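You operate a simulated robot arm through the tools that you are given. There is no shell and no other tool. Be economical: measure what you need, move in short steps, check, and stop when the job is done.

The job below is to be done with a simulated two-armed robot. You get a single attempt, and the scene is never put back.

## Task
Torque the loose motor box screw one and pull-test the green lead plug.
Fine: the bay is locked off and stays so; try the green start button first; blue torque driver, stop at the click, stand it back in the blue tool slot; leave the other two screws.
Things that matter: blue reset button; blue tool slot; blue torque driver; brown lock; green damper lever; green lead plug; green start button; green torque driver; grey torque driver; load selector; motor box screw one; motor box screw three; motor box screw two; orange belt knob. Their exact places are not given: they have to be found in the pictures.

It is judged by the outcome, as a careful person would: the job done as asked, and still so three seconds after it is handed in. It fails if anything else is knocked over, pushed out of place, dropped, spilled or broken.

## Robot
Two 7-joint arms with two-finger parallel grippers on one trunk, on a base that drives. Base frame: it is fixed to the floor where the robot stands at the start and does not move with it; the origin is under the middle of the robot, x ahead of it, y to its left, z up. Lengths are in mm, angles in rad, forces in N, time in s.
The left shoulder is at the start at [50, 168, 1032], the right one opposite. With the tool pointing down near the work surface each hand reaches from about 200 to 660 mm from the robot's upright axis, wherever it stands, measured 20 degrees to its own side. Places, roughly: blue reset button [700, -200, 1000]; blue tool slot [300, -1500, 900]; blue torque driver [250, -1500, 1000]; green damper lever [-200, -3200, 900]; green lead plug (2x2x6 cm) [300, -1700, 900]; green start button [800, 0, 1000]; green torque driver [500, -1500, 1000]; grey torque driver [500, -1500, 1000]; load selector [700, -300, 800]; motor box screw one [400, -1800, 1100]; motor box screw three [400, -1800, 1100]; motor box screw two [400, -1800, 1100]; orange belt knob [-100, -2700, 600]; red brake knob [100, -2100, 900]; red seat lever [600, -1200, 900]; red torque driver [500, -1500, 1000]. Payload 1.57 kg a hand.
Tool frame (each hand has its own): the origin (TCP) lies between the finger pads and is the grasp point; the fingertips stand 30 mm ahead of it; z points along the fingers, y is the line along which they close. The gripper opens to 80 mm. The fingers are 17 mm wide and 12 mm thick; the gripper's body (40 by 82 mm) begins 80 mm behind the TCP.
Orientation is told as [roll, pitch, yaw] about the base's x, y, z axes, in that order, counted from this pose: with the fingers straight down and closing along the base's y, the tool's x points along the base's -x, its y along +y and its z along -z.

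## Interface
- The arms move only by the tool move_arm. It takes "left_steps", "right_steps" or both (then of equal length, played together; a hand with none holds still); each is a list of rows, each a list of 7 numbers: the shift along the base's x, y, z in mm, then the turn, a rotation vector about the base's x, y, z in rad, then the opening, from 0 (shut) to 1 (fully open). In form: [[tx, ty, tz, rx, ry, rz, grip], ...]. A call has 1 to 20 rows; each row shifts and turns the commanded pose from where the row before left it. A row lasts 0.2 s, in which the tool goes at most 50 mm and 0.15 rad; a call with a longer step from one row to the next is refused whole, and so is a gripper value outside its range. A pose out of reach is approached as far as the arm can. The call stops where the force on the tool passes 40 N (or 10 N more than at its start, if that is more) or the arm is blocked; 0.2 s more then pass. The fingers move at their own pace (about 45 mm/s each) and stop on an object; they squeeze with about 28 N. The grip force told is the motor's: it shows also when the fingers shut on nothing. Time passes only in rows, and 0.2 s behind the last, so rows that do not move let the fingers close. The reply holds the time, the measured pose of the TCP, the force on the tool along the base axes, the opening and the grip force, in the units named above and with some noise, with the torque about the TCP (base axes, N m) and any sound that the robot's microphone picked up.
- Cameras (640 x 400 px; columns grow to the right, rows downward): "scene" is now at [137.9, -9.4, 1257.5]; the picture's right is [0.03, -1.00, 0.00], its down [-0.30, -0.01, -0.95] and it looks along [0.95, 0.02, -0.30] (base axes); focal length 266 px, centre (320, 200). "left" rides on the left gripper at [72, 7, -122] in its tool frame; the picture's right is [-0.09, 1.00, 0.00], its down [-0.84, -0.08, -0.54] and it looks along [-0.54, -0.05, 0.84] (tool axes); focal length 238 px, centre (320, 200). "right" rides on the right gripper at [72, -7, -122] in its tool frame; the picture's right is [0.09, 1.00, 0.00], its down [-0.84, 0.08, -0.54] and it looks along [-0.54, 0.05, 0.84] (tool axes); focal length 238 px, centre (320, 200).
- capture(camera): a new picture of that camera. No time passes.
- move_column(by): slides the trunk up (or, below 0, down) by that many mm; the arms and the scene camera ride with it, the base frame stays. It gives what a move gives, with no picture.
- steer(legs): drives the robot by 1 to 6 legs, each [ahead, left, turn to the left] in mm, mm and rad, along the robot's own axes; the way and the turn of a leg run together, so that a leg with both is an arc; at most 1500 mm and 3.142 rad a leg. The arms and the cameras ride along, it lands a little off, and it stops where it bumps. It gives what a move gives.
- pan_tilt(pan, tilt): turns the head with the scene camera to pan (to the left, within 1.396 rad either way) and tilt (down, from -0.506 to 1.204), counted from straight ahead of the robot. It gives what a move gives.
- locate(camera, pixels): there is no depth. For up to 12 entries [column, row, z] of the newest picture of that camera ("zoom" is the newest enlarged one), the place [x, y] in the base frame at which the ray of that pixel passes the height z, good to about 2 mm, but the place of the scene camera against the robot may be out by one fixed shift of up to 25 mm in any direction. No time passes.
- close_up(camera, box): a new picture of the part [left, top, right, bottom] of that camera's present view, enlarged. No time passes.
- hand_in(): hands the job in; it is judged then, once.

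Work in short steps. Measure before you move; look again where a grasp or a placing could have gone wrong, and mend it. You have 80 turns and 58 pictures in all, those below and enlarged ones among them. Open the grippers and draw the arms clear of the work before you hand the job in, unless the task says otherwise.

The tools are called after "Call:" by a JSON object that holds its "api" and its "payload". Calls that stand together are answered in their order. move_arm: Moves the arms, as the interface text tells. Its arguments: {"type":"object","properties":{"left_steps":{"type":"array","items":{"type":"array","items":{"type":"number"}}},"right_steps":{"type":"array","items":{"type":"array","items":{"type":"number"}}}},"required":[]} The other tools are called the same way: move_column (by) slides the trunk up or down; steer (legs) drives the base; pan_tilt (pan, tilt) turns the head that bears the scene camera; capture (camera) takes a picture; locate (camera, pixels) gives the place at which the rays of pixels pass given heights; close_up (camera, box) takes an enlarged picture of a part of a camera's view; hand_in () hands the job in.

At the start:

```text
time_s: 0.0
left_ee_pos: [448.3, 154.9, 1136.7]
left_ee_rot: [-0.001, 0.001, -0.001]
left_ft_force: [0.2, -0.2, 0.2]
left_wrist_torque: [0.04, 0.03, -0.01]
left_opening: 80.1
left_grasp_force: 0.0
right_ee_pos: [372.1, -175.6, 1182.3]
right_ee_rot: [-0.002, -0.002, 0.001]
right_ft_force: [0.2, 0.3, 0.0]
right_wrist_torque: [0.02, 0.01, -0.03]
right_opening: 80.0
right_grasp_force: 0.1
trunk travel left (down, up): [-200.0, 243.0]
robot x, y, heading: [-0.7, 0.4, 0.001]
head pan, tilt: [0.026, 0.302]
```

scene: 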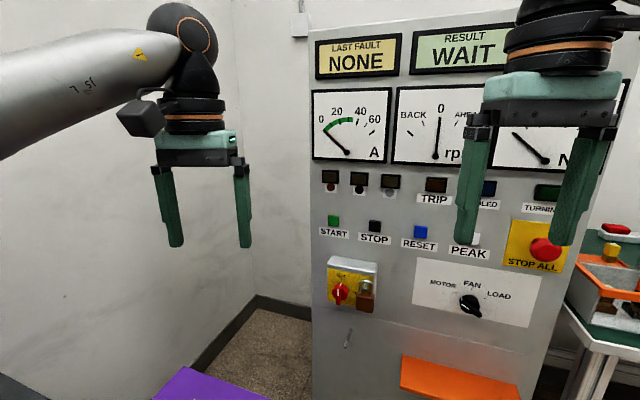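
right: 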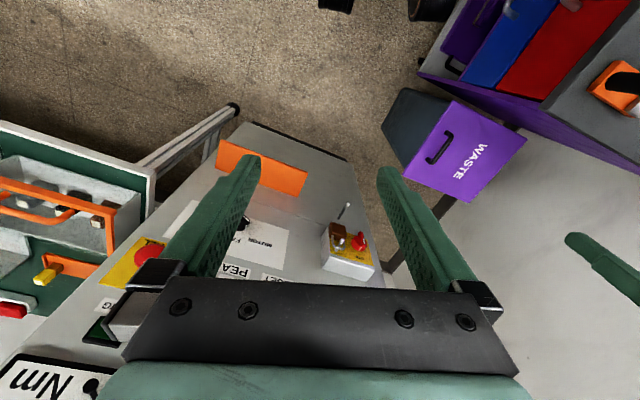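
left: 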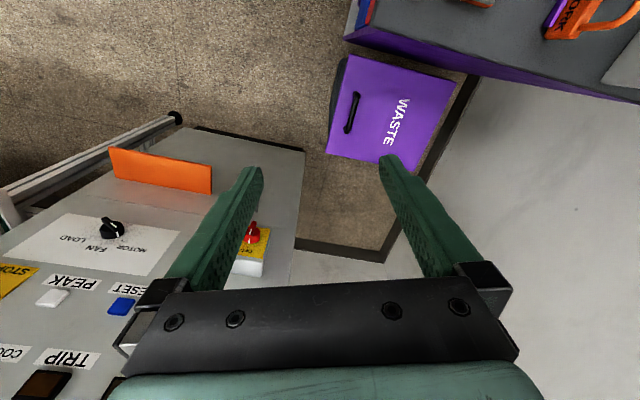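

The panel is ahead, with START at about (333,221) and the brown lock at (366,290). I take an enlarged look at both before pressing.

Call:
{"api": "close_up", "payload": {"camera": "scene", "box": [300, 160, 460, 320]}}

Call:
{"api": "locate", "payload": {"camera": "scene", "pixels": [[333, 220, 1000], [333, 220, 1050], [333, 220, 980], [374, 226, 1000], [374, 226, 980], [420, 232, 1000], [420, 232, 980], [310, 35, 1400]]}}

```text
2.50 times, centred on (380, 240) of scene
```

zoom: 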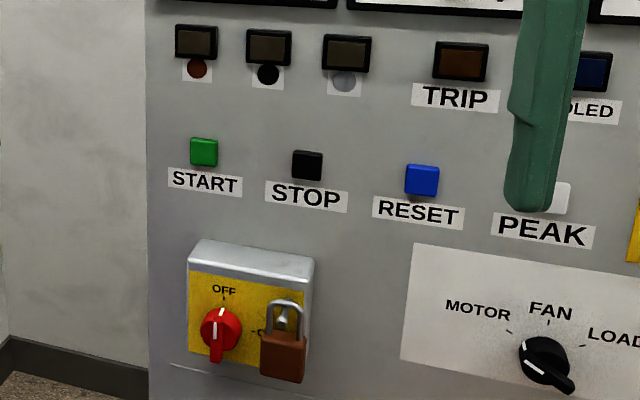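

```text
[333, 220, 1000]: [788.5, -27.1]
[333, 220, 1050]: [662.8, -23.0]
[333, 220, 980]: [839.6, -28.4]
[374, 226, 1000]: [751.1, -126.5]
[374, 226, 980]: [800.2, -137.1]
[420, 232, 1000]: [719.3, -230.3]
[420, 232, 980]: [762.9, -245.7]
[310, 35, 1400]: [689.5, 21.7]
```

START is at about [788, -27, 1000] and the panel faces roughly yaw -0.33. I point the left hand forward along the panel normal with the fingers shut, and draw the right hand aside.

Call:
{"api": "move_arm", "payload": {"left_steps": [[0, 0, -8, 0, -0.143, 0, 0], [0, 0, -8, 0, -0.143, 0, 0], [0, 0, -8, 0, -0.143, 0, 0], [0, 0, -8, 0, -0.143, 0, 0], [0, 0, -8, 0, -0.143, 0, 0], [0, 0, -8, 0, -0.143, 0, 0], [0, 0, -8, 0, -0.143, 0, 0], [0, 0, -8, 0, -0.143, 0, 0], [0, 0, -8, 0, -0.143, 0, 0], [0, 0, -8, 0, -0.143, 0, 0], [0, 0, -8, 0, -0.141, 0, 0], [0, -20, 0, 0, 0, -0.11, 0], [0, -20, 0, 0, 0, -0.11, 0], [0, -20, 0, 0, 0, -0.11, 0]], "right_steps": [[-10, -10, 0, 0, 0, 0, 1], [-10, -10, 0, 0, 0, 0, 1], [-10, -10, 0, 0, 0, 0, 1], [-10, -10, 0, 0, 0, 0, 1], [-10, -10, 0, 0, 0, 0, 1], [-10, -10, 0, 0, 0, 0, 1], [-10, -10, 0, 0, 0, 0, 1], [-10, -10, 0, 0, 0, 0, 1], [0, -10, 0, 0, 0, 0, 1], [0, -10, 0, 0, 0, 0, 1], [0, 0, 0, 0, 0, 0, 1], [0, 0, 0, 0, 0, 0, 1], [0, 0, 0, 0, 0, 0, 1], [0, 0, 0, 0, 0, 0, 1]]}}

Call:
{"api": "capture", "payload": {"camera": "left"}}

Call:
{"api": "capture", "payload": {"camera": "scene"}}

```text
time_s: 3.0
left_ee_pos: [442.0, 56.1, 1064.2]
left_ee_rot: [0.215, -1.562, -0.515]
left_ft_force: [0.3, -1.0, -0.2]
left_wrist_torque: [0.02, -0.01, 0.07]
left_opening: 0.0
left_grasp_force: 21.4
left hand out of reach, approached as far as the arm can: row 10, 11, 13, 14
right_ee_pos: [296.1, -271.5, 1173.4]
right_ee_rot: [0.005, 0.0, -0.001]
right_ft_force: [-0.6, -0.7, -0.3]
right_wrist_torque: [0.03, -0.02, 0.01]
right_opening: 79.9
right_grasp_force: 0.2
right hand out of reach, approached as far as the arm can: row 9, 10
trunk travel left (down, up): [-200.0, 243.0]
robot x, y, heading: [1.9, 1.1, -0.003]
head pan, tilt: [0.026, 0.302]
```

```text
53 pictures are left
```

left: 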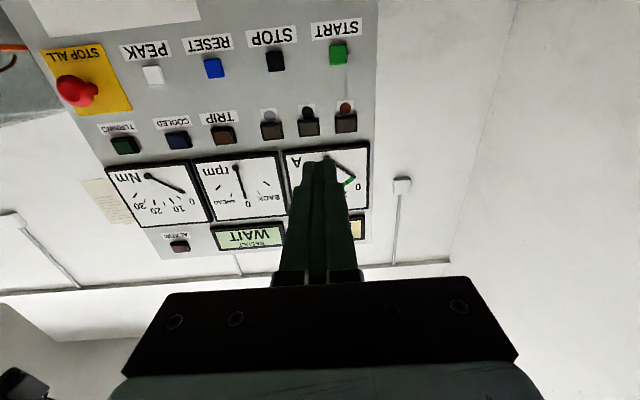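

```text
52 pictures are left
```

scene: 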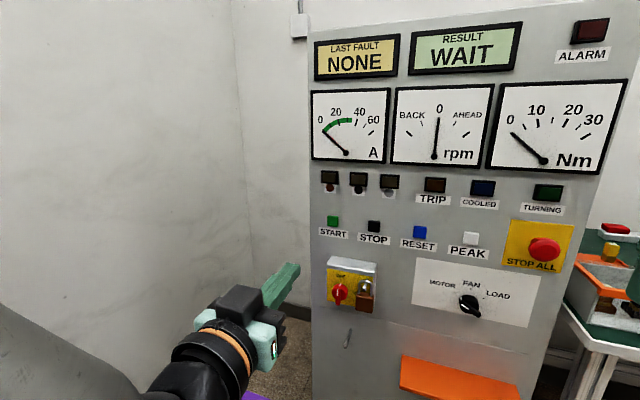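

The left camera shows START at (338,54), STOP at (275,61) and RESET at (214,68). I cross-locate these with the scene view.

Call:
{"api": "locate", "payload": {"camera": "left", "pixels": [[338, 54, 1010], [338, 54, 1000], [338, 54, 990], [338, 54, 980], [214, 68, 1010], [214, 68, 1000], [214, 68, 990], [214, 68, 980], [345, 124, 1060], [345, 124, 1040]]}}

Call:
{"api": "locate", "payload": {"camera": "scene", "pixels": [[333, 220, 1010], [333, 220, 1000], [333, 220, 990], [420, 232, 1010], [420, 232, 1000], [420, 232, 990], [330, 178, 1060], [330, 178, 1040]]}}

```text
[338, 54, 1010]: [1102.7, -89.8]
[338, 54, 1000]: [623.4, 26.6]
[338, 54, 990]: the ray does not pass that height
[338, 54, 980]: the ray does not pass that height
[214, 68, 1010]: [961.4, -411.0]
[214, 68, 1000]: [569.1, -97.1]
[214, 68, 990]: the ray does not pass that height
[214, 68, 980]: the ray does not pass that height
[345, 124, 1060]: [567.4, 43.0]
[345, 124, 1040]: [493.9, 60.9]
```

```text
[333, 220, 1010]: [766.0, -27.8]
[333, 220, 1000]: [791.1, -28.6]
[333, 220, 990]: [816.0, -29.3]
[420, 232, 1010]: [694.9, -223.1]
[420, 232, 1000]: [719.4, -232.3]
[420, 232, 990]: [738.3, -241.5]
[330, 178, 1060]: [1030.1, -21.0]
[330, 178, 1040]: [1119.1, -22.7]
```

Combining the two cameras gives START ≈ [786, -13, 1003] and panel normal yaw ≈ -0.33 (scene shift about +14 in y). I drive 150 ahead to get reach, then bring the hand to a standoff.

Call:
{"api": "steer", "payload": {"legs": [[150, -60, 0]]}}

```text
time_s: 4.4
left_ee_pos: [592.7, -1.2, 1064.1]
left_ee_rot: [-0.098, -1.561, -0.198]
left_ft_force: [-1.0, 0.7, -0.8]
left_wrist_torque: [0.0, -0.02, 0.03]
left_opening: 0.1
left_grasp_force: 20.8
right_ee_pos: [448.9, -327.3, 1173.7]
right_ee_rot: [0.003, 0.001, 0.001]
right_ft_force: [0.1, -0.8, -0.2]
right_wrist_torque: [-0.04, 0.01, -0.03]
right_opening: 80.0
right_grasp_force: 0.1
trunk travel left (down, up): [-200.0, 243.0]
robot x, y, heading: [150.9, -60.5, 0.001]
head pan, tilt: [0.026, 0.302]
```

I move the left hand to the standoff [701, 16, 1003], about 60 mm in front of START.

Call:
{"api": "move_arm", "payload": {"left_steps": [[18, 3, -20, 0, 0, 0, 0], [18, 3, -20, 0, 0, 0, 0], [18, 3, -21, 0, 0, 0, 0], [18, 3, 0, 0, 0, 0, 0], [18, 3, 0, 0, 0, 0, 0], [18, 2, 0, 0, 0, 0, 0], [0, 0, 0, 0, 0, 0, 0]]}}

Call:
{"api": "capture", "payload": {"camera": "left"}}

Call:
{"api": "capture", "payload": {"camera": "scene"}}

```text
time_s: 6.0
left_ee_pos: [662.7, -50.6, 1025.7]
left_ee_rot: [-0.075, -1.559, -0.216]
left_ft_force: [-0.8, 0.2, 0.1]
left_wrist_torque: [-0.03, 0.01, 0.01]
left_opening: 0.0
left_grasp_force: 22.3
left hand out of reach, approached as far as the arm can: row 1, 2, 3, 4, 5, 6
right_ee_pos: [448.1, -328.6, 1174.4]
right_ee_rot: [0.003, -0.001, 0.001]
right_ft_force: [-0.2, -0.3, 0.3]
right_wrist_torque: [-0.04, 0.01, -0.01]
right_opening: 80.0
right_grasp_force: 0.0
trunk travel left (down, up): [-200.0, 243.0]
robot x, y, heading: [151.1, -58.6, 0.004]
head pan, tilt: [0.026, 0.302]
```

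```text
51 pictures are left
```

left: 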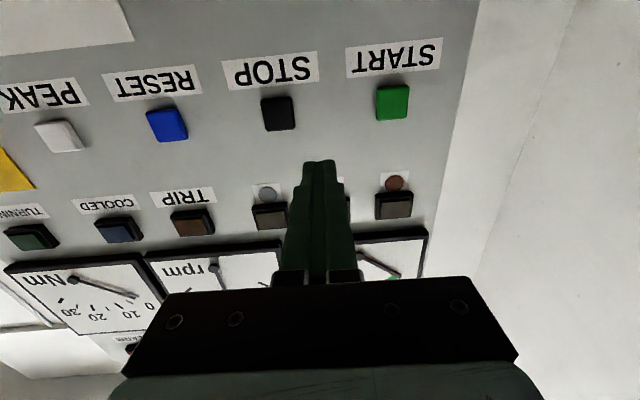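

```text
50 pictures are left
```

scene: 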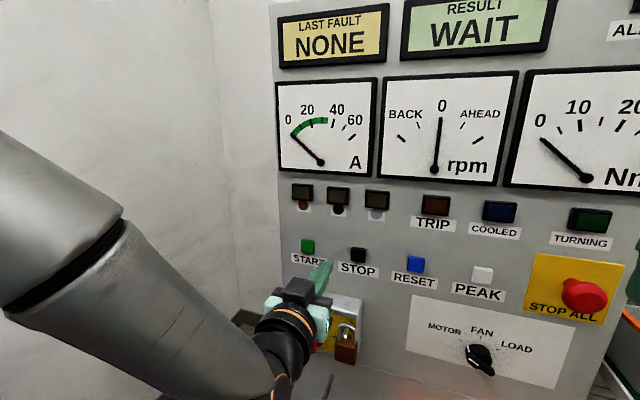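

The arm is near a limit in this pose, the hand sitting at [663,-51,1026]. I strafe left, relax the pitch a bit, and test whether the arm tracks better.

Call:
{"api": "steer", "payload": {"legs": [[0, 70, 0]]}}

Call:
{"api": "move_arm", "payload": {"left_steps": [[0, 0, 0, -0.04, 0.13, 0, 0], [0, 0, 0, -0.04, 0.13, 0, 0], [0, 0, 0, 0, 0, 0, 0]]}}

```text
time_s: 7.0
left_ee_pos: [663.9, 20.2, 1026.5]
left_ee_rot: [-0.131, -1.561, -0.159]
left_ft_force: [0.7, 0.9, 0.4]
left_wrist_torque: [0.01, 0.03, -0.06]
left_opening: 0.1
left_grasp_force: 21.0
right_ee_pos: [448.3, -257.0, 1174.5]
right_ee_rot: [0.0, -0.002, 0.002]
right_ft_force: [-0.2, 0.2, 0.5]
right_wrist_torque: [-0.02, 0.01, 0.02]
right_opening: 80.1
right_grasp_force: 0.1
trunk travel left (down, up): [-200.0, 243.0]
robot x, y, heading: [150.1, 10.7, 0.002]
head pan, tilt: [0.026, 0.302]
```

```text
time_s: 7.8
left_ee_pos: [661.6, 19.2, 1026.2]
left_ee_rot: [-0.568, -1.288, 0.276]
left_ft_force: [-0.5, -0.1, 0.9]
left_wrist_torque: [-0.03, -0.03, -0.01]
left_opening: 0.0
left_grasp_force: 21.4
right_ee_pos: [448.8, -257.4, 1174.7]
right_ee_rot: [0.003, -0.001, 0.001]
right_ft_force: [-0.2, 0.8, -0.7]
right_wrist_torque: [0.03, 0.0, 0.01]
right_opening: 80.0
right_grasp_force: 0.1
trunk travel left (down, up): [-200.0, 243.0]
robot x, y, heading: [151.9, 10.2, 0.008]
head pan, tilt: [0.026, 0.302]
```

Tool axis is now about (0.925,-0.297,-0.235), with the tip at ≈[689,10,1019]. I move toward a 25 mm standoff from START.

Call:
{"api": "move_arm", "payload": {"left_steps": [[18, -4, -4, 0, 0, 0, 0], [18, -4, -4, 0, 0, 0, 0], [18, -4, -4, 0, 0, 0, 0], [19, -3, -4, 0, 0, 0, 0], [0, 0, 0, 0, 0, 0, 0]]}}

Call:
{"api": "capture", "payload": {"camera": "left"}}

```text
time_s: 9.0
left_ee_pos: [735.3, 5.4, 1010.9]
left_ee_rot: [-0.569, -1.291, 0.279]
left_ft_force: [-0.8, 0.0, 0.7]
left_wrist_torque: [0.0, -0.03, 0.03]
left_opening: 0.0
left_grasp_force: 21.0
right_ee_pos: [447.9, -258.3, 1173.8]
right_ee_rot: [0.002, -0.001, 0.001]
right_ft_force: [0.9, -0.6, 0.9]
right_wrist_torque: [0.02, 0.01, -0.03]
right_opening: 80.3
right_grasp_force: 0.1
trunk travel left (down, up): [-200.0, 243.0]
robot x, y, heading: [150.1, 8.9, 0.002]
head pan, tilt: [0.026, 0.302]
```

```text
49 pictures are left
```

left: 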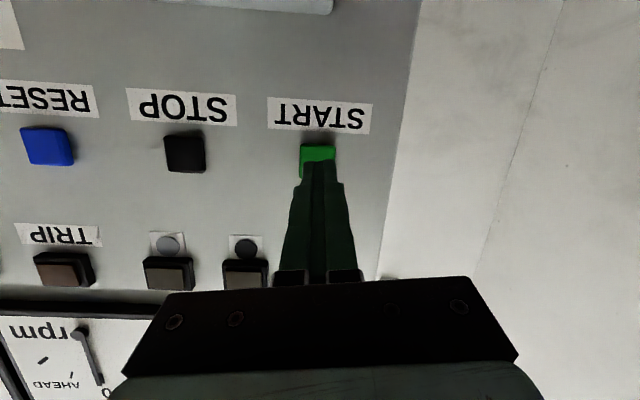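

The tip is aligned with START (button around (318,158), tip at (318,160)). I press along the panel normal in small steps until force or a click.

Call:
{"api": "move_arm", "payload": {"left_steps": [[8, -2.7, 0, 0, 0, 0, 0], [8, -2.7, 0, 0, 0, 0, 0], [4, -1.4, 0, 0, 0, 0, 0], [4, -1.4, 0, 0, 0, 0, 0], [4, -1.4, 0, 0, 0, 0, 0]]}}

Call:
{"api": "capture", "payload": {"camera": "scene"}}

```text
time_s: 10.2
left_ee_pos: [764.4, -4.3, 1010.2]
left_ee_rot: [-0.564, -1.288, 0.276]
left_ft_force: [0.7, 1.4, 0.3]
left_wrist_torque: [0.02, 0.0, 0.01]
left_opening: 0.0
left_grasp_force: 21.8
right_ee_pos: [448.7, -257.5, 1174.0]
right_ee_rot: [0.001, -0.001, 0.001]
right_ft_force: [0.2, 0.0, 0.4]
right_wrist_torque: [0.02, 0.03, 0.0]
right_opening: 80.1
right_grasp_force: 0.1
trunk travel left (down, up): [-200.0, 243.0]
robot x, y, heading: [149.0, 11.6, 0.001]
head pan, tilt: [0.026, 0.302]
```

```text
48 pictures are left
```

scene: 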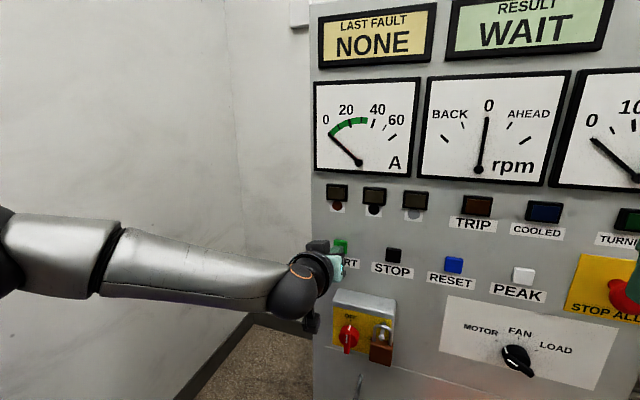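

No contact yet; the tip is at about x 792. I continue in small steps.

Call:
{"api": "move_arm", "payload": {"left_steps": [[3, -1, 0, 0, 0, 0, 0], [3, -1, 0, 0, 0, 0, 0], [3, -1, 0, 0, 0, 0, 0], [3, -1, 0, 0, 0, 0, 0]]}}

Call:
{"api": "capture", "payload": {"camera": "left"}}

```text
time_s: 11.2
left_ee_pos: [773.6, -7.2, 1010.7]
left_ee_rot: [-0.569, -1.288, 0.278]
left_ft_force: [-18.9, 8.7, -1.8]
left_wrist_torque: [0.02, 0.05, 0.08]
left_opening: 0.1
left_grasp_force: 21.5
right_ee_pos: [446.2, -257.0, 1175.5]
right_ee_rot: [0.0, -0.003, 0.001]
right_ft_force: [0.7, -0.5, 0.0]
right_wrist_torque: [-0.02, 0.0, -0.02]
right_opening: 80.0
right_grasp_force: 0.0
trunk travel left (down, up): [-200.0, 243.0]
robot x, y, heading: [150.3, 11.6, -0.001]
head pan, tilt: [0.026, 0.302]
heard: click
```

```text
47 pictures are left
```

left: 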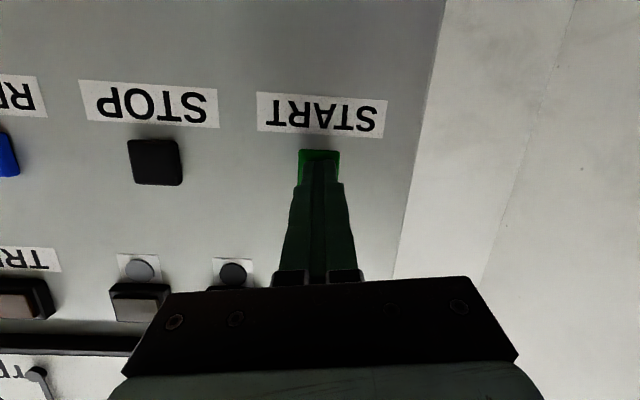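

The button clicked under 19 N. I back off along the normal, then look at the panel for any sign of starting.

Call:
{"api": "move_arm", "payload": {"left_steps": [[-15, 5, 0, 0, 0, 0, 0], [-30, 10, 0, 0, 0, 0, 0], [-40, 13, 0, 0, 0, 0, 0], [-40, 13, 0, 0, 0, 0, 0], [-40, 13, 20, 0, 0, 0, 0]]}}

Call:
{"api": "capture", "payload": {"camera": "scene"}}

```text
time_s: 12.4
left_ee_pos: [610.7, 45.4, 1028.6]
left_ee_rot: [-0.57, -1.291, 0.279]
left_ft_force: [0.7, -0.2, -0.1]
left_wrist_torque: [0.0, -0.01, -0.02]
left_opening: 0.0
left_grasp_force: 21.1
right_ee_pos: [447.4, -258.5, 1173.9]
right_ee_rot: [0.0, -0.003, 0.001]
right_ft_force: [0.0, -0.8, 0.1]
right_wrist_torque: [0.02, -0.02, -0.01]
right_opening: 80.1
right_grasp_force: 0.1
trunk travel left (down, up): [-200.0, 243.0]
robot x, y, heading: [150.9, 10.1, -0.002]
head pan, tilt: [0.026, 0.302]
```

```text
46 pictures are left
```

scene: 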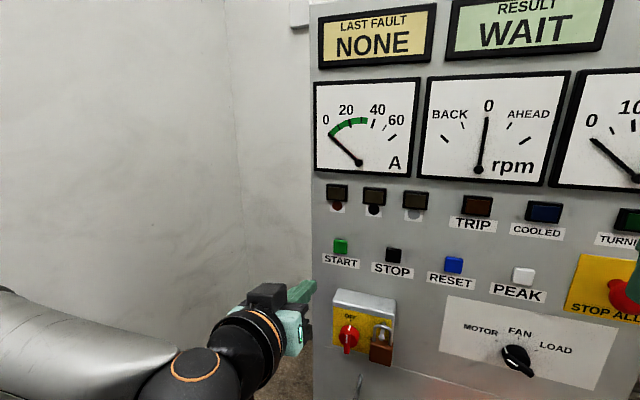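

Nothing started: ammeter, rpm and lamps are dead, and the lock stays in place. I pull the left arm in and pan the head right to look at the bay.

Call:
{"api": "move_arm", "payload": {"left_steps": [[-30, 10, 10, 0, 0.14, 0, 0.5], [-30, 10, 10, 0, 0.14, 0, 0.5], [-20, 10, 10, 0, 0.14, 0, 0.5], [-20, 10, 10, 0, 0.14, 0, 0.5], [-20, 10, 10, 0, 0.14, 0, 0.5], [-20, 10, 10, 0, 0.14, 0, 0.5], [-10, 10, 10, 0, 0.14, 0, 0.5], [-10, 10, 10, 0, 0.14, 0, 0.5]]}}

Call:
{"api": "pan_tilt", "payload": {"pan": -1.2, "tilt": 0.35}}

Call:
{"api": "capture", "payload": {"camera": "scene"}}

```text
time_s: 14.2
left_ee_pos: [451.1, 123.6, 1110.2]
left_ee_rot: [-0.313, -0.177, 0.077]
left_ft_force: [0.0, 0.3, -0.7]
left_wrist_torque: [0.02, 0.03, 0.02]
left_opening: 40.0
left_grasp_force: 0.1
right_ee_pos: [448.7, -258.4, 1173.6]
right_ee_rot: [0.003, -0.001, -0.001]
right_ft_force: [-1.3, -0.5, 0.1]
right_wrist_torque: [-0.03, 0.0, 0.0]
right_opening: 79.8
right_grasp_force: 0.0
trunk travel left (down, up): [-200.0, 243.0]
robot x, y, heading: [149.9, 10.2, 0.002]
head pan, tilt: [0.026, 0.302]
```

```text
time_s: 15.7
left_ee_pos: [451.6, 123.5, 1110.3]
left_ee_rot: [-0.313, -0.18, 0.078]
left_ft_force: [-1.2, 0.7, -0.1]
left_wrist_torque: [0.03, 0.03, 0.0]
left_opening: 40.1
left_grasp_force: 0.1
right_ee_pos: [449.3, -257.7, 1174.1]
right_ee_rot: [0.003, 0.0, 0.002]
right_ft_force: [-1.1, 0.3, 0.4]
right_wrist_torque: [0.03, -0.02, 0.02]
right_opening: 79.9
right_grasp_force: 0.1
trunk travel left (down, up): [-200.0, 243.0]
robot x, y, heading: [148.3, 8.9, 0.002]
head pan, tilt: [-1.201, 0.351]
```

```text
45 pictures are left
```

scene: 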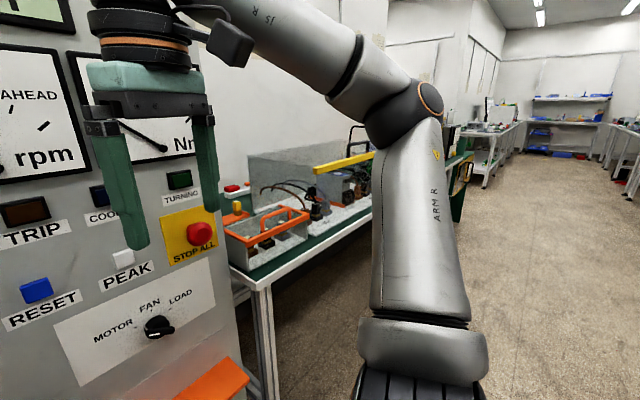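

The bench runs off to the right. I back away and strafe right into the open floor, then look at the bench.

Call:
{"api": "steer", "payload": {"legs": [[-450, 0, 0], [0, -1300, 0]]}}

Call:
{"api": "pan_tilt", "payload": {"pan": -0.2, "tilt": 0.45}}

Call:
{"api": "capture", "payload": {"camera": "scene"}}

```text
time_s: 24.6
left_ee_pos: [-3.7, -1222.2, 1110.3]
left_ee_rot: [-0.313, -0.178, 0.052]
left_ft_force: [0.4, -0.2, 0.7]
left_wrist_torque: [-0.02, -0.02, -0.02]
left_opening: 39.9
left_grasp_force: 0.1
right_ee_pos: [-16.4, -1602.8, 1175.0]
right_ee_rot: [0.001, 0.0, -0.024]
right_ft_force: [0.0, -0.4, 0.2]
right_wrist_torque: [-0.02, -0.02, 0.04]
right_opening: 80.1
right_grasp_force: 0.1
trunk travel left (down, up): [-200.0, 243.0]
robot x, y, heading: [-308.4, -1326.4, -0.022]
head pan, tilt: [-1.201, 0.351]
```

```text
time_s: 25.9
left_ee_pos: [-4.1, -1223.2, 1110.1]
left_ee_rot: [-0.313, -0.178, 0.049]
left_ft_force: [-0.5, 0.1, 0.1]
left_wrist_torque: [0.03, 0.01, 0.0]
left_opening: 39.8
left_grasp_force: 0.1
right_ee_pos: [-17.6, -1604.3, 1174.8]
right_ee_rot: [0.003, 0.0, -0.026]
right_ft_force: [0.4, 0.2, 0.3]
right_wrist_torque: [0.0, 0.02, 0.03]
right_opening: 80.1
right_grasp_force: 0.1
trunk travel left (down, up): [-200.0, 243.0]
robot x, y, heading: [-305.7, -1329.8, -0.028]
head pan, tilt: [-0.201, 0.45]
```

```text
44 pictures are left
```

scene: 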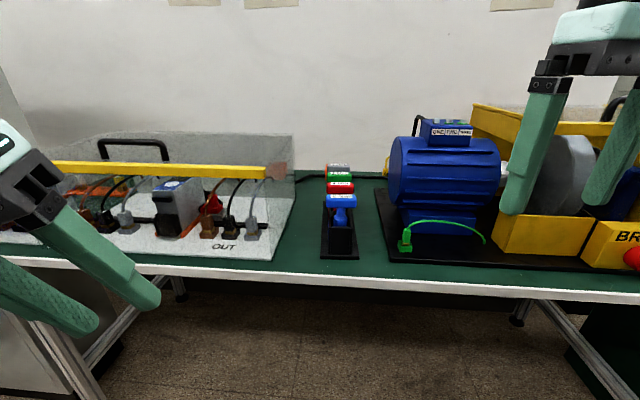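

The rack with the drivers (blue nearest, about (341,205)), the blue motor with its box (445,130), and the green lead plug (405,240) are visible. I enlarge them.

Call:
{"api": "close_up", "payload": {"camera": "scene", "box": [310, 150, 390, 270]}}

Call:
{"api": "close_up", "payload": {"camera": "scene", "box": [380, 105, 510, 265]}}

Call:
{"api": "locate", "payload": {"camera": "scene", "pixels": [[340, 255, 797], [321, 255, 797], [355, 195, 797], [405, 248, 810], [341, 200, 920], [430, 265, 797], [320, 262, 797], [445, 132, 1050], [470, 215, 797], [340, 168, 930]]}}

```text
3.33 times, centred on (350, 210) of scene
```

zoom: 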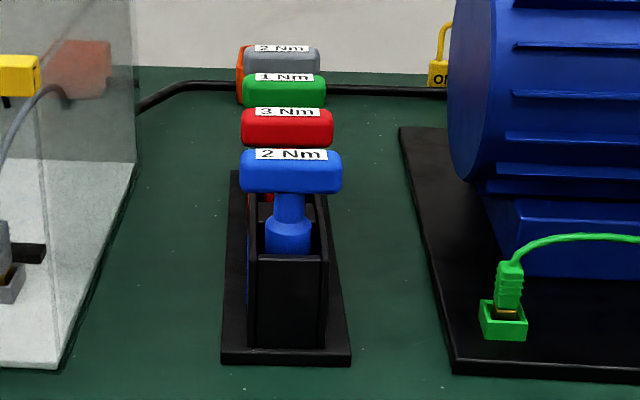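

```text
2.50 times, centred on (445, 185) of scene
```

zoom: 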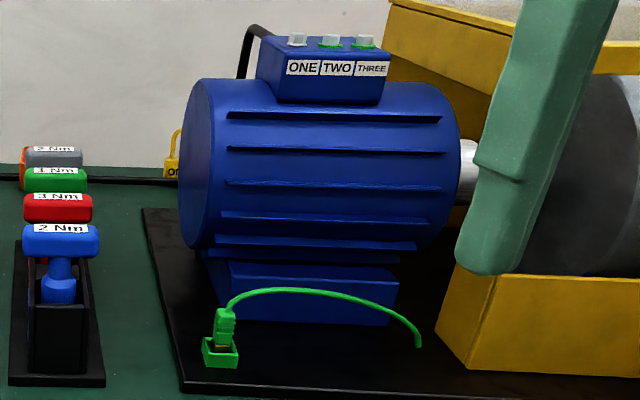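

```text
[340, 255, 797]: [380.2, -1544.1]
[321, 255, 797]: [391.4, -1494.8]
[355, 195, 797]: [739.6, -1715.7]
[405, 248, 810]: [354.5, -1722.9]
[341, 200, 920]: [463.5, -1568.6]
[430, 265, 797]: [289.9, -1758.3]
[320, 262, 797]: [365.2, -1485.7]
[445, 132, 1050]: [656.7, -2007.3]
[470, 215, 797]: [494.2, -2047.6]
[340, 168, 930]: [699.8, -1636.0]
```

The drivers are T-handles (blue 2 Nm nearest) and screw one is the leftmost on the box, standing proud. I drive closer, raise the trunk, and look from nearer.

Call:
{"api": "steer", "payload": {"legs": [[190, -200, 0.028]]}}

Call:
{"api": "move_column", "payload": {"by": 150}}

Call:
{"api": "pan_tilt", "payload": {"pan": -0.2, "tilt": 0.75}}

Call:
{"api": "capture", "payload": {"camera": "scene"}}

Call:
{"api": "capture", "payload": {"camera": "right"}}

```text
time_s: 27.9
left_ee_pos: [178.7, -1416.5, 1110.0]
left_ee_rot: [-0.314, -0.179, 0.085]
left_ft_force: [-0.9, 0.6, -0.1]
left_wrist_torque: [-0.01, -0.03, -0.01]
left_opening: 39.9
left_grasp_force: 0.0
right_ee_pos: [178.9, -1797.8, 1174.4]
right_ee_rot: [0.003, -0.002, 0.007]
right_ft_force: [0.0, -1.0, 0.2]
right_wrist_torque: [0.0, 0.0, 0.0]
right_opening: 80.0
right_grasp_force: 0.0
trunk travel left (down, up): [-200.0, 243.0]
robot x, y, heading: [-121.4, -1530.5, 0.005]
head pan, tilt: [-0.201, 0.45]
```

```text
time_s: 29.6
left_ee_pos: [180.4, -1416.2, 1258.4]
left_ee_rot: [-0.316, -0.177, 0.083]
left_ft_force: [-0.3, -0.1, 0.4]
left_wrist_torque: [0.03, 0.01, -0.01]
left_opening: 39.9
left_grasp_force: 0.0
right_ee_pos: [178.9, -1796.6, 1324.4]
right_ee_rot: [0.0, -0.002, 0.007]
right_ft_force: [-0.6, -0.1, -0.3]
right_wrist_torque: [0.02, -0.02, 0.0]
right_opening: 80.0
right_grasp_force: 0.1
trunk travel left (down, up): [-350.0, 93.0]
robot x, y, heading: [-122.5, -1532.1, 0.009]
head pan, tilt: [-0.201, 0.45]
```

```text
time_s: 30.4
left_ee_pos: [180.0, -1415.9, 1260.5]
left_ee_rot: [-0.314, -0.179, 0.083]
left_ft_force: [-0.7, -0.5, 0.1]
left_wrist_torque: [0.0, 0.0, -0.01]
left_opening: 39.9
left_grasp_force: 0.1
right_ee_pos: [177.5, -1797.6, 1323.6]
right_ee_rot: [0.001, -0.001, 0.006]
right_ft_force: [-0.2, 0.0, 0.8]
right_wrist_torque: [-0.02, 0.0, 0.0]
right_opening: 80.3
right_grasp_force: 0.1
trunk travel left (down, up): [-350.0, 93.0]
robot x, y, heading: [-124.7, -1527.6, 0.009]
head pan, tilt: [-0.201, 0.75]
```

```text
41 pictures are left
```

scene: 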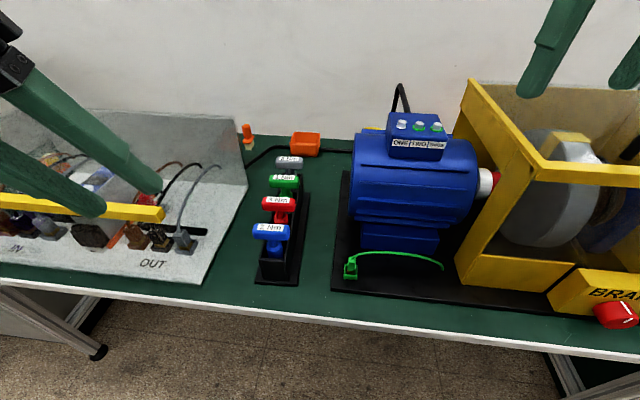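

```text
40 pictures are left
```

right: 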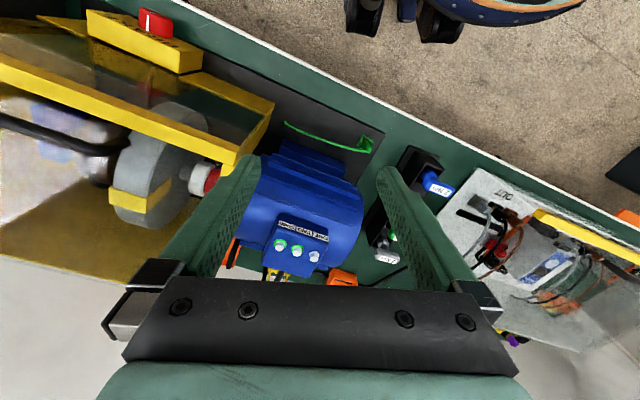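

The right camera looks down on it all: screw ONE at (314,257), THREE (279,243), plug (366,143), blue handle (433,186). I triangulate with the scene camera.

Call:
{"api": "locate", "payload": {"camera": "right", "pixels": [[314, 257, 1100], [314, 257, 1050], [279, 243, 1100], [279, 243, 1050], [433, 186, 950], [433, 186, 920], [366, 143, 830], [366, 143, 860], [447, 152, 797], [401, 140, 797], [300, 60, 797], [520, 160, 797]]}}

Call:
{"api": "locate", "payload": {"camera": "scene", "pixels": [[401, 125, 1100], [401, 125, 1050], [437, 127, 1100], [437, 127, 1050], [270, 230, 950], [270, 230, 920], [349, 268, 830], [349, 268, 860], [256, 283, 797], [297, 285, 797], [331, 290, 797], [200, 285, 797]]}}

Call:
{"api": "close_up", "payload": {"camera": "right", "box": [240, 110, 480, 290]}}

```text
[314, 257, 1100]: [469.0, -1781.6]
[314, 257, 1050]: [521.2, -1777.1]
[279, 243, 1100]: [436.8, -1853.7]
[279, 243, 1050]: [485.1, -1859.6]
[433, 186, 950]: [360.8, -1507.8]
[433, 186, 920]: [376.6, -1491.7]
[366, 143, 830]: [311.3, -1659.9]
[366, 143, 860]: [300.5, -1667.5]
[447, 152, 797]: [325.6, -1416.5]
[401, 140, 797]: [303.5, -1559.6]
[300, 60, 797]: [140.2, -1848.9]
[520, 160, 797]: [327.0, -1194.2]
```

```text
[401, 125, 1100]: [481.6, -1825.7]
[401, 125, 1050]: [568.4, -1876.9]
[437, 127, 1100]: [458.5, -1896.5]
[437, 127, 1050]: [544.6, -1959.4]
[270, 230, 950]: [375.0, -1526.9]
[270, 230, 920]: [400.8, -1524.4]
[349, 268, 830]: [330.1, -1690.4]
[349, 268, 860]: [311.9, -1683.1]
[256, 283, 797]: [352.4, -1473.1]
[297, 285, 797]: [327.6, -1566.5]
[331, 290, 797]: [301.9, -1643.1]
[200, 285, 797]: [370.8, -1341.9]
```

```text
2.22 times, centred on (360, 200) of right
```

zoom: 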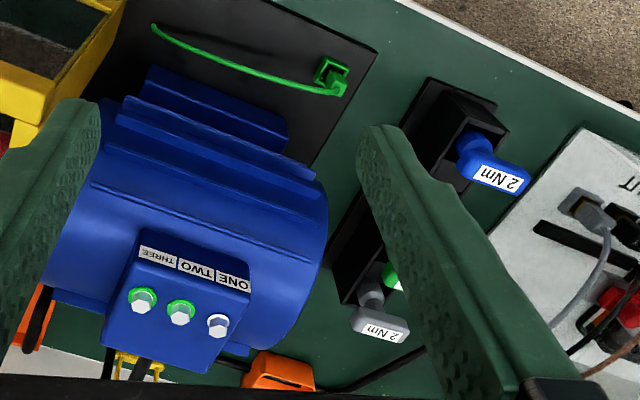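

Estimated: blue handle ≈[361,-1508,950], screw one ≈[433,-1783,1130], plug ≈[303,-1667,855]. I bring the right hand above the drivers for a closer wrist view and move the left hand away.

Call:
{"api": "move_arm", "payload": {"right_steps": [[0, 35, -5, 0, 0, 0, 1], [0, 40, -5, 0, 0, 0, 1], [10, 40, -10, 0, 0, 0, 1], [15, 40, -20, 0, 0, 0, 1], [20, 40, -25, 0, 0, 0, 1], [20, 40, -25, 0, 0, 0, 1], [20, 30, -25, 0, 0, 0, 1], [20, 20, -25, 0, 0, 0, 1], [15, 0, -25, 0, 0, 0, 1], [0, 0, 0, 0, 0, 0, 1]], "left_steps": [[-10, 30, 0, 0, 0, 0, 0.5], [-10, 30, 0, 0, 0, 0, 0.5], [-10, 30, 0, 0, 0, 0, 0.5], [-10, 30, 0, 0, 0, 0, 0.5], [0, 0, 0, 0, 0, 0, 0.5], [0, 0, 0, 0, 0, 0, 0.5], [0, 0, 0, 0, 0, 0, 0.5], [0, 0, 0, 0, 0, 0, 0.5], [0, 0, 0, 0, 0, 0, 0.5], [0, 0, 0, 0, 0, 0, 0.5]]}}

Call:
{"api": "capture", "payload": {"camera": "right"}}

```text
refused: row 5 steps farther than a row can; nothing moved
```

```text
38 pictures are left
```

right: 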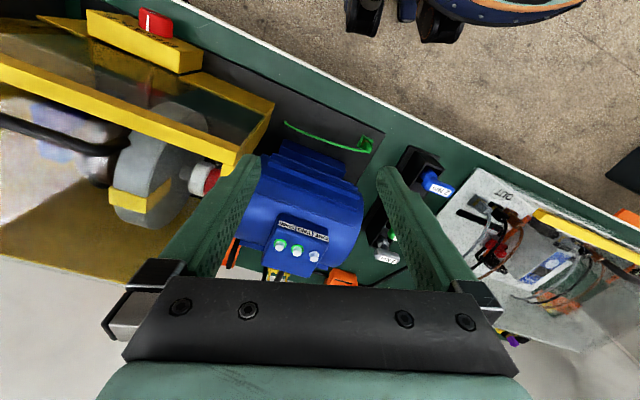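

One row was too long (over 50 mm) and nothing moved; I resend with shorter steps.

Call:
{"api": "move_arm", "payload": {"right_steps": [[0, 35, -5, 0, 0, 0, 1], [0, 40, -5, 0, 0, 0, 1], [10, 35, -10, 0, 0, 0, 1], [15, 35, -20, 0, 0, 0, 1], [18, 35, -22, 0, 0, 0, 1], [20, 35, -22, 0, 0, 0, 1], [20, 30, -25, 0, 0, 0, 1], [20, 25, -25, 0, 0, 0, 1], [20, 7, -25, 0, 0, 0, 1], [20, 0, -25, 0, 0, 0, 1], [0, 0, 0, 0, 0, 0, 1]], "left_steps": [[-10, 30, 0, 0, 0, 0, 0.5], [-10, 30, 0, 0, 0, 0, 0.5], [-10, 30, 0, 0, 0, 0, 0.5], [-10, 30, 0, 0, 0, 0, 0.5], [0, 0, 0, 0, 0, 0, 0.5], [0, 0, 0, 0, 0, 0, 0.5], [0, 0, 0, 0, 0, 0, 0.5], [0, 0, 0, 0, 0, 0, 0.5], [0, 0, 0, 0, 0, 0, 0.5], [0, 0, 0, 0, 0, 0, 0.5], [0, 0, 0, 0, 0, 0, 0.5]]}}

Call:
{"api": "capture", "payload": {"camera": "right"}}

```text
time_s: 32.8
left_ee_pos: [139.5, -1297.3, 1259.0]
left_ee_rot: [-0.313, -0.177, 0.084]
left_ft_force: [1.2, 0.9, 0.5]
left_wrist_torque: [0.0, 0.04, -0.04]
left_opening: 40.1
left_grasp_force: 0.1
right_ee_pos: [322.6, -1522.0, 1140.6]
right_ee_rot: [-0.001, -0.001, 0.008]
right_ft_force: [0.7, -0.2, -0.4]
right_wrist_torque: [0.03, 0.0, -0.01]
right_opening: 80.2
right_grasp_force: 0.1
trunk travel left (down, up): [-350.0, 93.0]
robot x, y, heading: [-123.1, -1532.6, 0.006]
head pan, tilt: [-0.201, 0.75]
```

```text
37 pictures are left
```

right: 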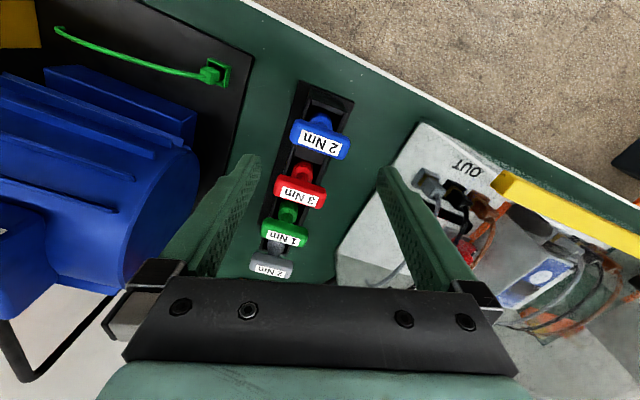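

The blue T-bar spans about (291,136) to (351,148) here. I locate its ends and the rack base at several heights.

Call:
{"api": "locate", "payload": {"camera": "right", "pixels": [[291, 136, 950], [350, 149, 950], [320, 142, 950], [320, 142, 970], [320, 142, 930], [301, 80, 800], [355, 98, 800], [257, 272, 800], [300, 190, 950], [285, 235, 950]]}}

Call:
{"api": "locate", "payload": {"camera": "scene", "pixels": [[270, 228, 950], [270, 228, 970], [270, 228, 930], [253, 231, 950], [288, 231, 950]]}}

Call:
{"api": "close_up", "payload": {"camera": "right", "box": [250, 70, 390, 170]}}

```text
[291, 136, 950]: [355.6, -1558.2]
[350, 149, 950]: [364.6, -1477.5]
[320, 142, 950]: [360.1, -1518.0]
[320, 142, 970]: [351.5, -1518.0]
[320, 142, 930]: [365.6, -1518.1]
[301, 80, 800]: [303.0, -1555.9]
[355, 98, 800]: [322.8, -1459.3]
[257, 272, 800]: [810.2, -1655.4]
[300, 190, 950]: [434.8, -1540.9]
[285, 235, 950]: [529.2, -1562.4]
```

```text
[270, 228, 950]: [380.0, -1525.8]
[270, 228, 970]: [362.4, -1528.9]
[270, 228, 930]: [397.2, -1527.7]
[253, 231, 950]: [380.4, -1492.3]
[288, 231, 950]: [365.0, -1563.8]
```

```text
4.00 times, centred on (320, 120) of right
```

zoom: 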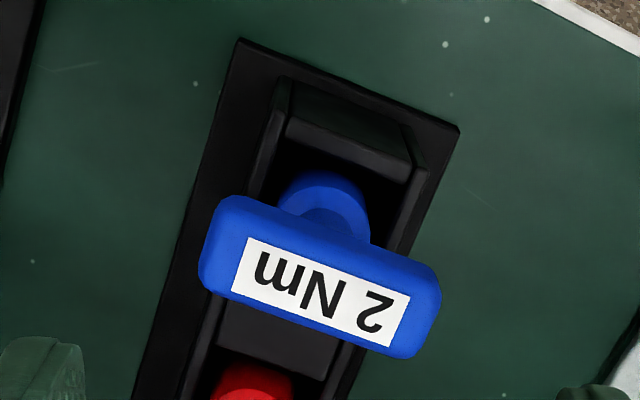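

Triangulating two right-camera views gives the handle top at ≈[351,-1518,970]. I measure its ends and direction in the enlarged picture.

Call:
{"api": "locate", "payload": {"camera": "zoom", "pixels": [[212, 240, 968], [426, 317, 968], [225, 197, 968], [203, 285, 955], [438, 275, 968], [410, 358, 955], [240, 40, 800], [460, 127, 800], [320, 278, 968], [325, 190, 920]]}}

```text
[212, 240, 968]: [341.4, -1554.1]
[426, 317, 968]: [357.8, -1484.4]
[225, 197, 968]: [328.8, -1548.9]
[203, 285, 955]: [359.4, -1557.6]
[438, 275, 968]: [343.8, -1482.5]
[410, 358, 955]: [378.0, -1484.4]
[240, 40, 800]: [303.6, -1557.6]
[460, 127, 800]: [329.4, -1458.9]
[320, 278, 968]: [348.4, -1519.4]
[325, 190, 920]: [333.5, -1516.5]
```

Bar centre ≈[350,-1519], direction yaw ≈0.24, top z≈968, so I need tool yaw ≈1.33 to close across it. I turn the hand above it and check.

Call:
{"api": "move_arm", "payload": {"right_steps": [[3, 0, 0, 0, 0, 0.147, 0.7], [3, 0, -5, 0, 0, 0.147, 0.7], [3, 1, -5, 0, 0, 0.147, 0.7], [3, 1, -10, 0, 0, 0.147, 0.7], [3, 1, -10, 0, 0, 0.147, 0.7], [3, 0, -10, 0, 0, 0.147, 0.7], [3, 0, -10, 0, 0, 0.147, 0.7], [3, 0, -10, 0, 0, 0.147, 0.7], [3, 0, -10, 0, 0, 0.147, 0.7], [0, 0, -10, 0, 0, 0, 0.7], [0, 0, 0, 0, 0, 0, 0.7]]}}

Call:
{"api": "capture", "payload": {"camera": "right"}}

```text
time_s: 35.2
left_ee_pos: [141.4, -1295.4, 1260.2]
left_ee_rot: [-0.314, -0.177, 0.083]
left_ft_force: [-0.2, -0.3, 0.6]
left_wrist_torque: [-0.01, -0.05, 0.03]
left_opening: 40.2
left_grasp_force: 0.1
right_ee_pos: [343.7, -1518.9, 1080.3]
right_ee_rot: [0.0, -0.001, 1.034]
right_ft_force: [-0.9, 0.4, -0.8]
right_wrist_torque: [-0.02, 0.0, 0.01]
right_opening: 55.8
right_grasp_force: 0.1
right hand out of reach, approached as far as the arm can: row 8, 9
trunk travel left (down, up): [-350.0, 93.0]
robot x, y, heading: [-122.6, -1532.5, 0.008]
head pan, tilt: [-0.201, 0.75]
```

```text
35 pictures are left
```

right: 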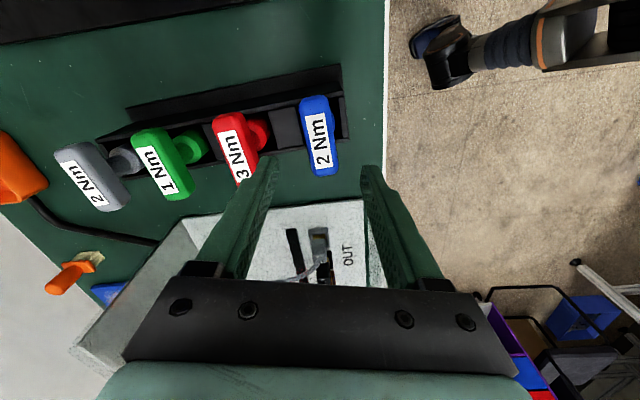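

The wrist stops at yaw 1.03 here. I raise the hand and turn the base 0.4 rad left to gain yaw range.

Call:
{"api": "move_arm", "payload": {"right_steps": [[-20, -20, 40, 0, 0, 0, 0.7], [-20, -30, 30, 0, 0, 0, 0.7], [-20, -40, 0, 0, 0, 0, 0.7], [-20, -40, 0, 0, 0, 0, 0.7]]}}

Call:
{"api": "steer", "payload": {"legs": [[0, 0, 0.42]]}}

```text
time_s: 36.2
left_ee_pos: [140.2, -1297.1, 1260.5]
left_ee_rot: [-0.312, -0.18, 0.083]
left_ft_force: [0.0, 1.1, 0.4]
left_wrist_torque: [0.02, 0.01, -0.01]
left_opening: 40.1
left_grasp_force: 0.0
right_ee_pos: [267.6, -1650.2, 1149.0]
right_ee_rot: [0.0, 0.0, 1.037]
right_ft_force: [1.0, -0.8, 0.8]
right_wrist_torque: [0.02, -0.02, 0.0]
right_opening: 56.0
right_grasp_force: 0.0
trunk travel left (down, up): [-350.0, 93.0]
robot x, y, heading: [-120.3, -1528.9, 0.01]
head pan, tilt: [-0.201, 0.75]
```

```text
time_s: 37.8
left_ee_pos: [21.9, -1209.1, 1260.5]
left_ee_rot: [-0.315, -0.178, 0.501]
left_ft_force: [0.7, 0.2, -0.4]
left_wrist_torque: [0.03, 0.04, 0.0]
left_opening: 39.7
left_grasp_force: 0.1
right_ee_pos: [280.5, -1480.8, 1149.7]
right_ee_rot: [0.0, -0.002, 1.456]
right_ft_force: [-0.3, -0.8, -0.1]
right_wrist_torque: [-0.03, -0.04, 0.02]
right_opening: 56.2
right_grasp_force: 0.1
trunk travel left (down, up): [-350.0, 93.0]
robot x, y, heading: [-123.5, -1531.7, 0.422]
head pan, tilt: [-0.201, 0.75]
```

Yaw is now 1.456. I set it to 1.33 and go above the bar at [350,-1519,1060], then look.

Call:
{"api": "move_arm", "payload": {"right_steps": [[23, -13, 0, 0, 0, -0.063, 0.7], [23, -13, 0, 0, 0, -0.063, 0.7], [23, -12, -10, 0, 0, 0, 0.7], [0, 0, -40, 0, 0, 0, 0.7], [0, 0, -40, 0, 0, 0, 0.7], [0, 0, 0, 0, 0, 0, 0.7]]}}

Call:
{"api": "capture", "payload": {"camera": "right"}}

```text
time_s: 39.2
left_ee_pos: [22.7, -1208.6, 1260.1]
left_ee_rot: [-0.315, -0.178, 0.501]
left_ft_force: [-0.9, 0.4, -0.3]
left_wrist_torque: [0.01, -0.03, -0.01]
left_opening: 39.9
left_grasp_force: 0.1
right_ee_pos: [351.2, -1517.7, 1058.1]
right_ee_rot: [0.0, -0.002, 1.329]
right_ft_force: [-0.4, -0.4, -0.8]
right_wrist_torque: [-0.02, 0.01, -0.01]
right_opening: 56.2
right_grasp_force: 0.1
trunk travel left (down, up): [-350.0, 93.0]
robot x, y, heading: [-124.0, -1528.5, 0.427]
head pan, tilt: [-0.201, 0.75]
```

```text
34 pictures are left
```

right: 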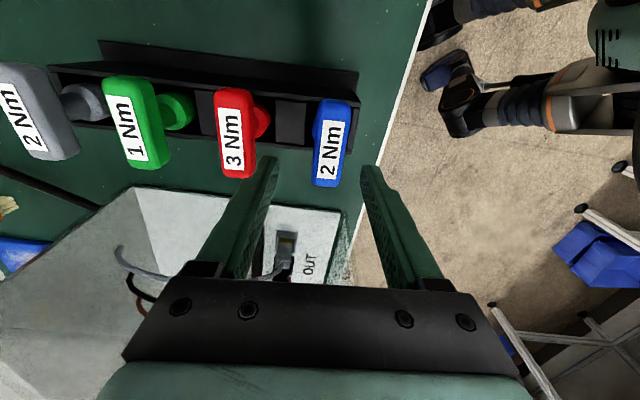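

The blue bar spans (335,98) to (327,187). I locate it at z=968 for fine centring.

Call:
{"api": "locate", "payload": {"camera": "right", "pixels": [[335, 100, 968], [328, 186, 968], [331, 143, 968], [318, 143, 960], [345, 143, 960]]}}

```text
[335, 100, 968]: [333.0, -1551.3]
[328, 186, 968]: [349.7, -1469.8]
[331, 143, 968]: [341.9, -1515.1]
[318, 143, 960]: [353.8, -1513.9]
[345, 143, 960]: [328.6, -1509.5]
```

Bar centre ≈[342,-1513], width 25, direction 0.2 rad. I correct by (-9,+4), yaw +0.03, and descend to TCP z≈962.

Call:
{"api": "move_arm", "payload": {"right_steps": [[-9, 4, 0, 0, 0, 0.035, 0.7], [0, 0, -30, 0, 0, 0, 0.7], [0, 0, -30, 0, 0, 0, 0.7], [0, 0, -20, 0, 0, 0, 0.7], [0, 0, -16, 0, 0, 0, 0.7], [0, 0, 0, 0, 0, 0, 0.7]]}}

Call:
{"api": "capture", "payload": {"camera": "right"}}

Call:
{"api": "pan_tilt", "payload": {"pan": -0.45, "tilt": 0.75}}

Call:
{"api": "close_up", "payload": {"camera": "scene", "box": [200, 100, 440, 340]}}

```text
time_s: 40.6
left_ee_pos: [21.3, -1209.5, 1260.1]
left_ee_rot: [-0.313, -0.181, 0.5]
left_ft_force: [0.8, 0.0, 0.4]
left_wrist_torque: [-0.03, -0.01, 0.0]
left_opening: 40.0
left_grasp_force: 0.0
right_ee_pos: [338.9, -1515.5, 967.4]
right_ee_rot: [-0.006, -0.006, 1.364]
right_ft_force: [-0.2, -3.1, 20.2]
right_wrist_torque: [-0.36, -0.59, 0.07]
right_opening: 55.8
right_grasp_force: 0.1
trunk travel left (down, up): [-350.0, 93.0]
robot x, y, heading: [-121.1, -1528.3, 0.428]
head pan, tilt: [-0.201, 0.75]
```

```text
33 pictures are left
```

right: 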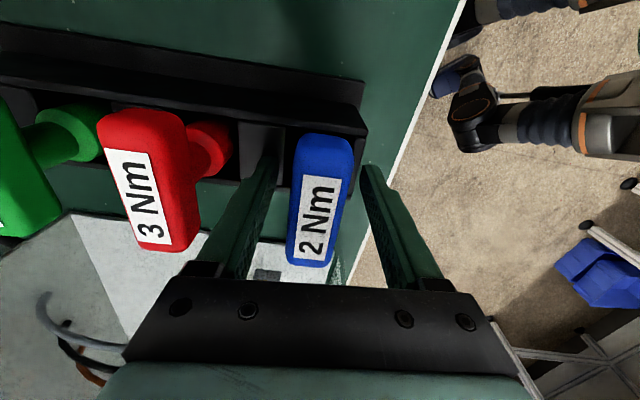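

```text
time_s: 41.4
left_ee_pos: [21.1, -1210.1, 1259.9]
left_ee_rot: [-0.316, -0.182, 0.501]
left_ft_force: [0.6, 0.1, -0.3]
left_wrist_torque: [0.01, 0.02, 0.0]
left_opening: 40.1
left_grasp_force: 0.2
right_ee_pos: [340.3, -1514.7, 967.2]
right_ee_rot: [-0.005, -0.005, 1.361]
right_ft_force: [0.5, -2.8, 29.3]
right_wrist_torque: [-0.45, -0.85, 0.02]
right_opening: 56.6
right_grasp_force: 0.6
trunk travel left (down, up): [-350.0, 93.0]
robot x, y, heading: [-120.9, -1532.5, 0.424]
head pan, tilt: [-0.45, 0.75]
```

```text
1.67 times, centred on (320, 220) of scene
```

zoom: 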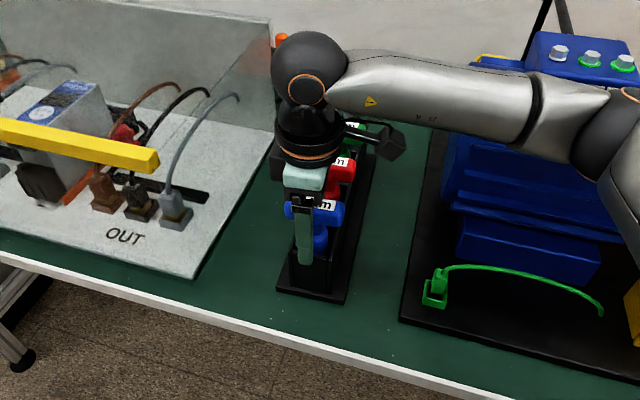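

The tips touch the rack wall (force ~20-29 N up), so I rise 10 mm, then close on the bar.

Call:
{"api": "move_arm", "payload": {"right_steps": [[0, 0, 10, 0, 0, 0, 0.7], [0, 0, 0, 0, 0, 0, 0.7]]}}

Call:
{"api": "locate", "payload": {"camera": "right", "pixels": [[326, 136, 965], [306, 264, 965], [318, 200, 968]]}}

```text
time_s: 42.0
left_ee_pos: [23.3, -1209.5, 1259.5]
left_ee_rot: [-0.314, -0.178, 0.5]
left_ft_force: [-0.8, 0.2, -0.3]
left_wrist_torque: [-0.03, 0.05, -0.02]
left_opening: 39.8
left_grasp_force: 0.1
right_ee_pos: [341.4, -1515.2, 973.0]
right_ee_rot: [0.004, 0.002, 1.363]
right_ft_force: [0.2, 0.2, 0.3]
right_wrist_torque: [0.0, 0.0, -0.01]
right_opening: 56.0
right_grasp_force: 0.0
trunk travel left (down, up): [-350.0, 93.0]
robot x, y, heading: [-121.5, -1530.4, 0.421]
head pan, tilt: [-0.45, 0.75]
```

```text
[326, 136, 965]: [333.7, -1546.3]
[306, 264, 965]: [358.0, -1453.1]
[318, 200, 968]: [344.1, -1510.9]
```

Clear now. I shift 4 mm along the bar and close the fingers.

Call:
{"api": "move_arm", "payload": {"right_steps": [[1, 4, 0, 0, 0, 0, 0.7], [0, 0, 0, 0, 0, 0, 0.4], [0, 0, 0, 0, 0, 0, 0.2], [0, 0, 0, 0, 0, 0, 0], [0, 0, 0, 0, 0, 0, 0], [0, 0, 0, 0, 0, 0, 0]]}}

Call:
{"api": "capture", "payload": {"camera": "right"}}

```text
time_s: 43.4
left_ee_pos: [23.6, -1209.8, 1259.8]
left_ee_rot: [-0.314, -0.177, 0.503]
left_ft_force: [-0.4, -0.6, 0.2]
left_wrist_torque: [0.02, 0.04, 0.01]
left_opening: 40.2
left_grasp_force: 0.0
right_ee_pos: [343.2, -1509.7, 974.6]
right_ee_rot: [0.001, -0.002, 1.362]
right_ft_force: [0.4, -0.6, -0.7]
right_wrist_torque: [-0.02, -0.03, 0.02]
right_opening: 32.2
right_grasp_force: 28.4
trunk travel left (down, up): [-350.0, 93.0]
robot x, y, heading: [-122.3, -1533.7, 0.426]
head pan, tilt: [-0.45, 0.75]
```

```text
31 pictures are left
```

right: 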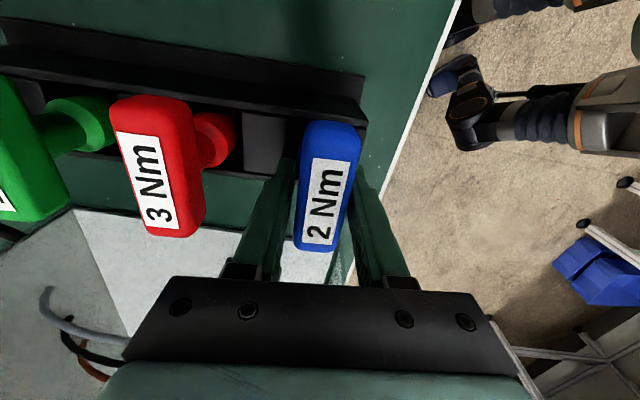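

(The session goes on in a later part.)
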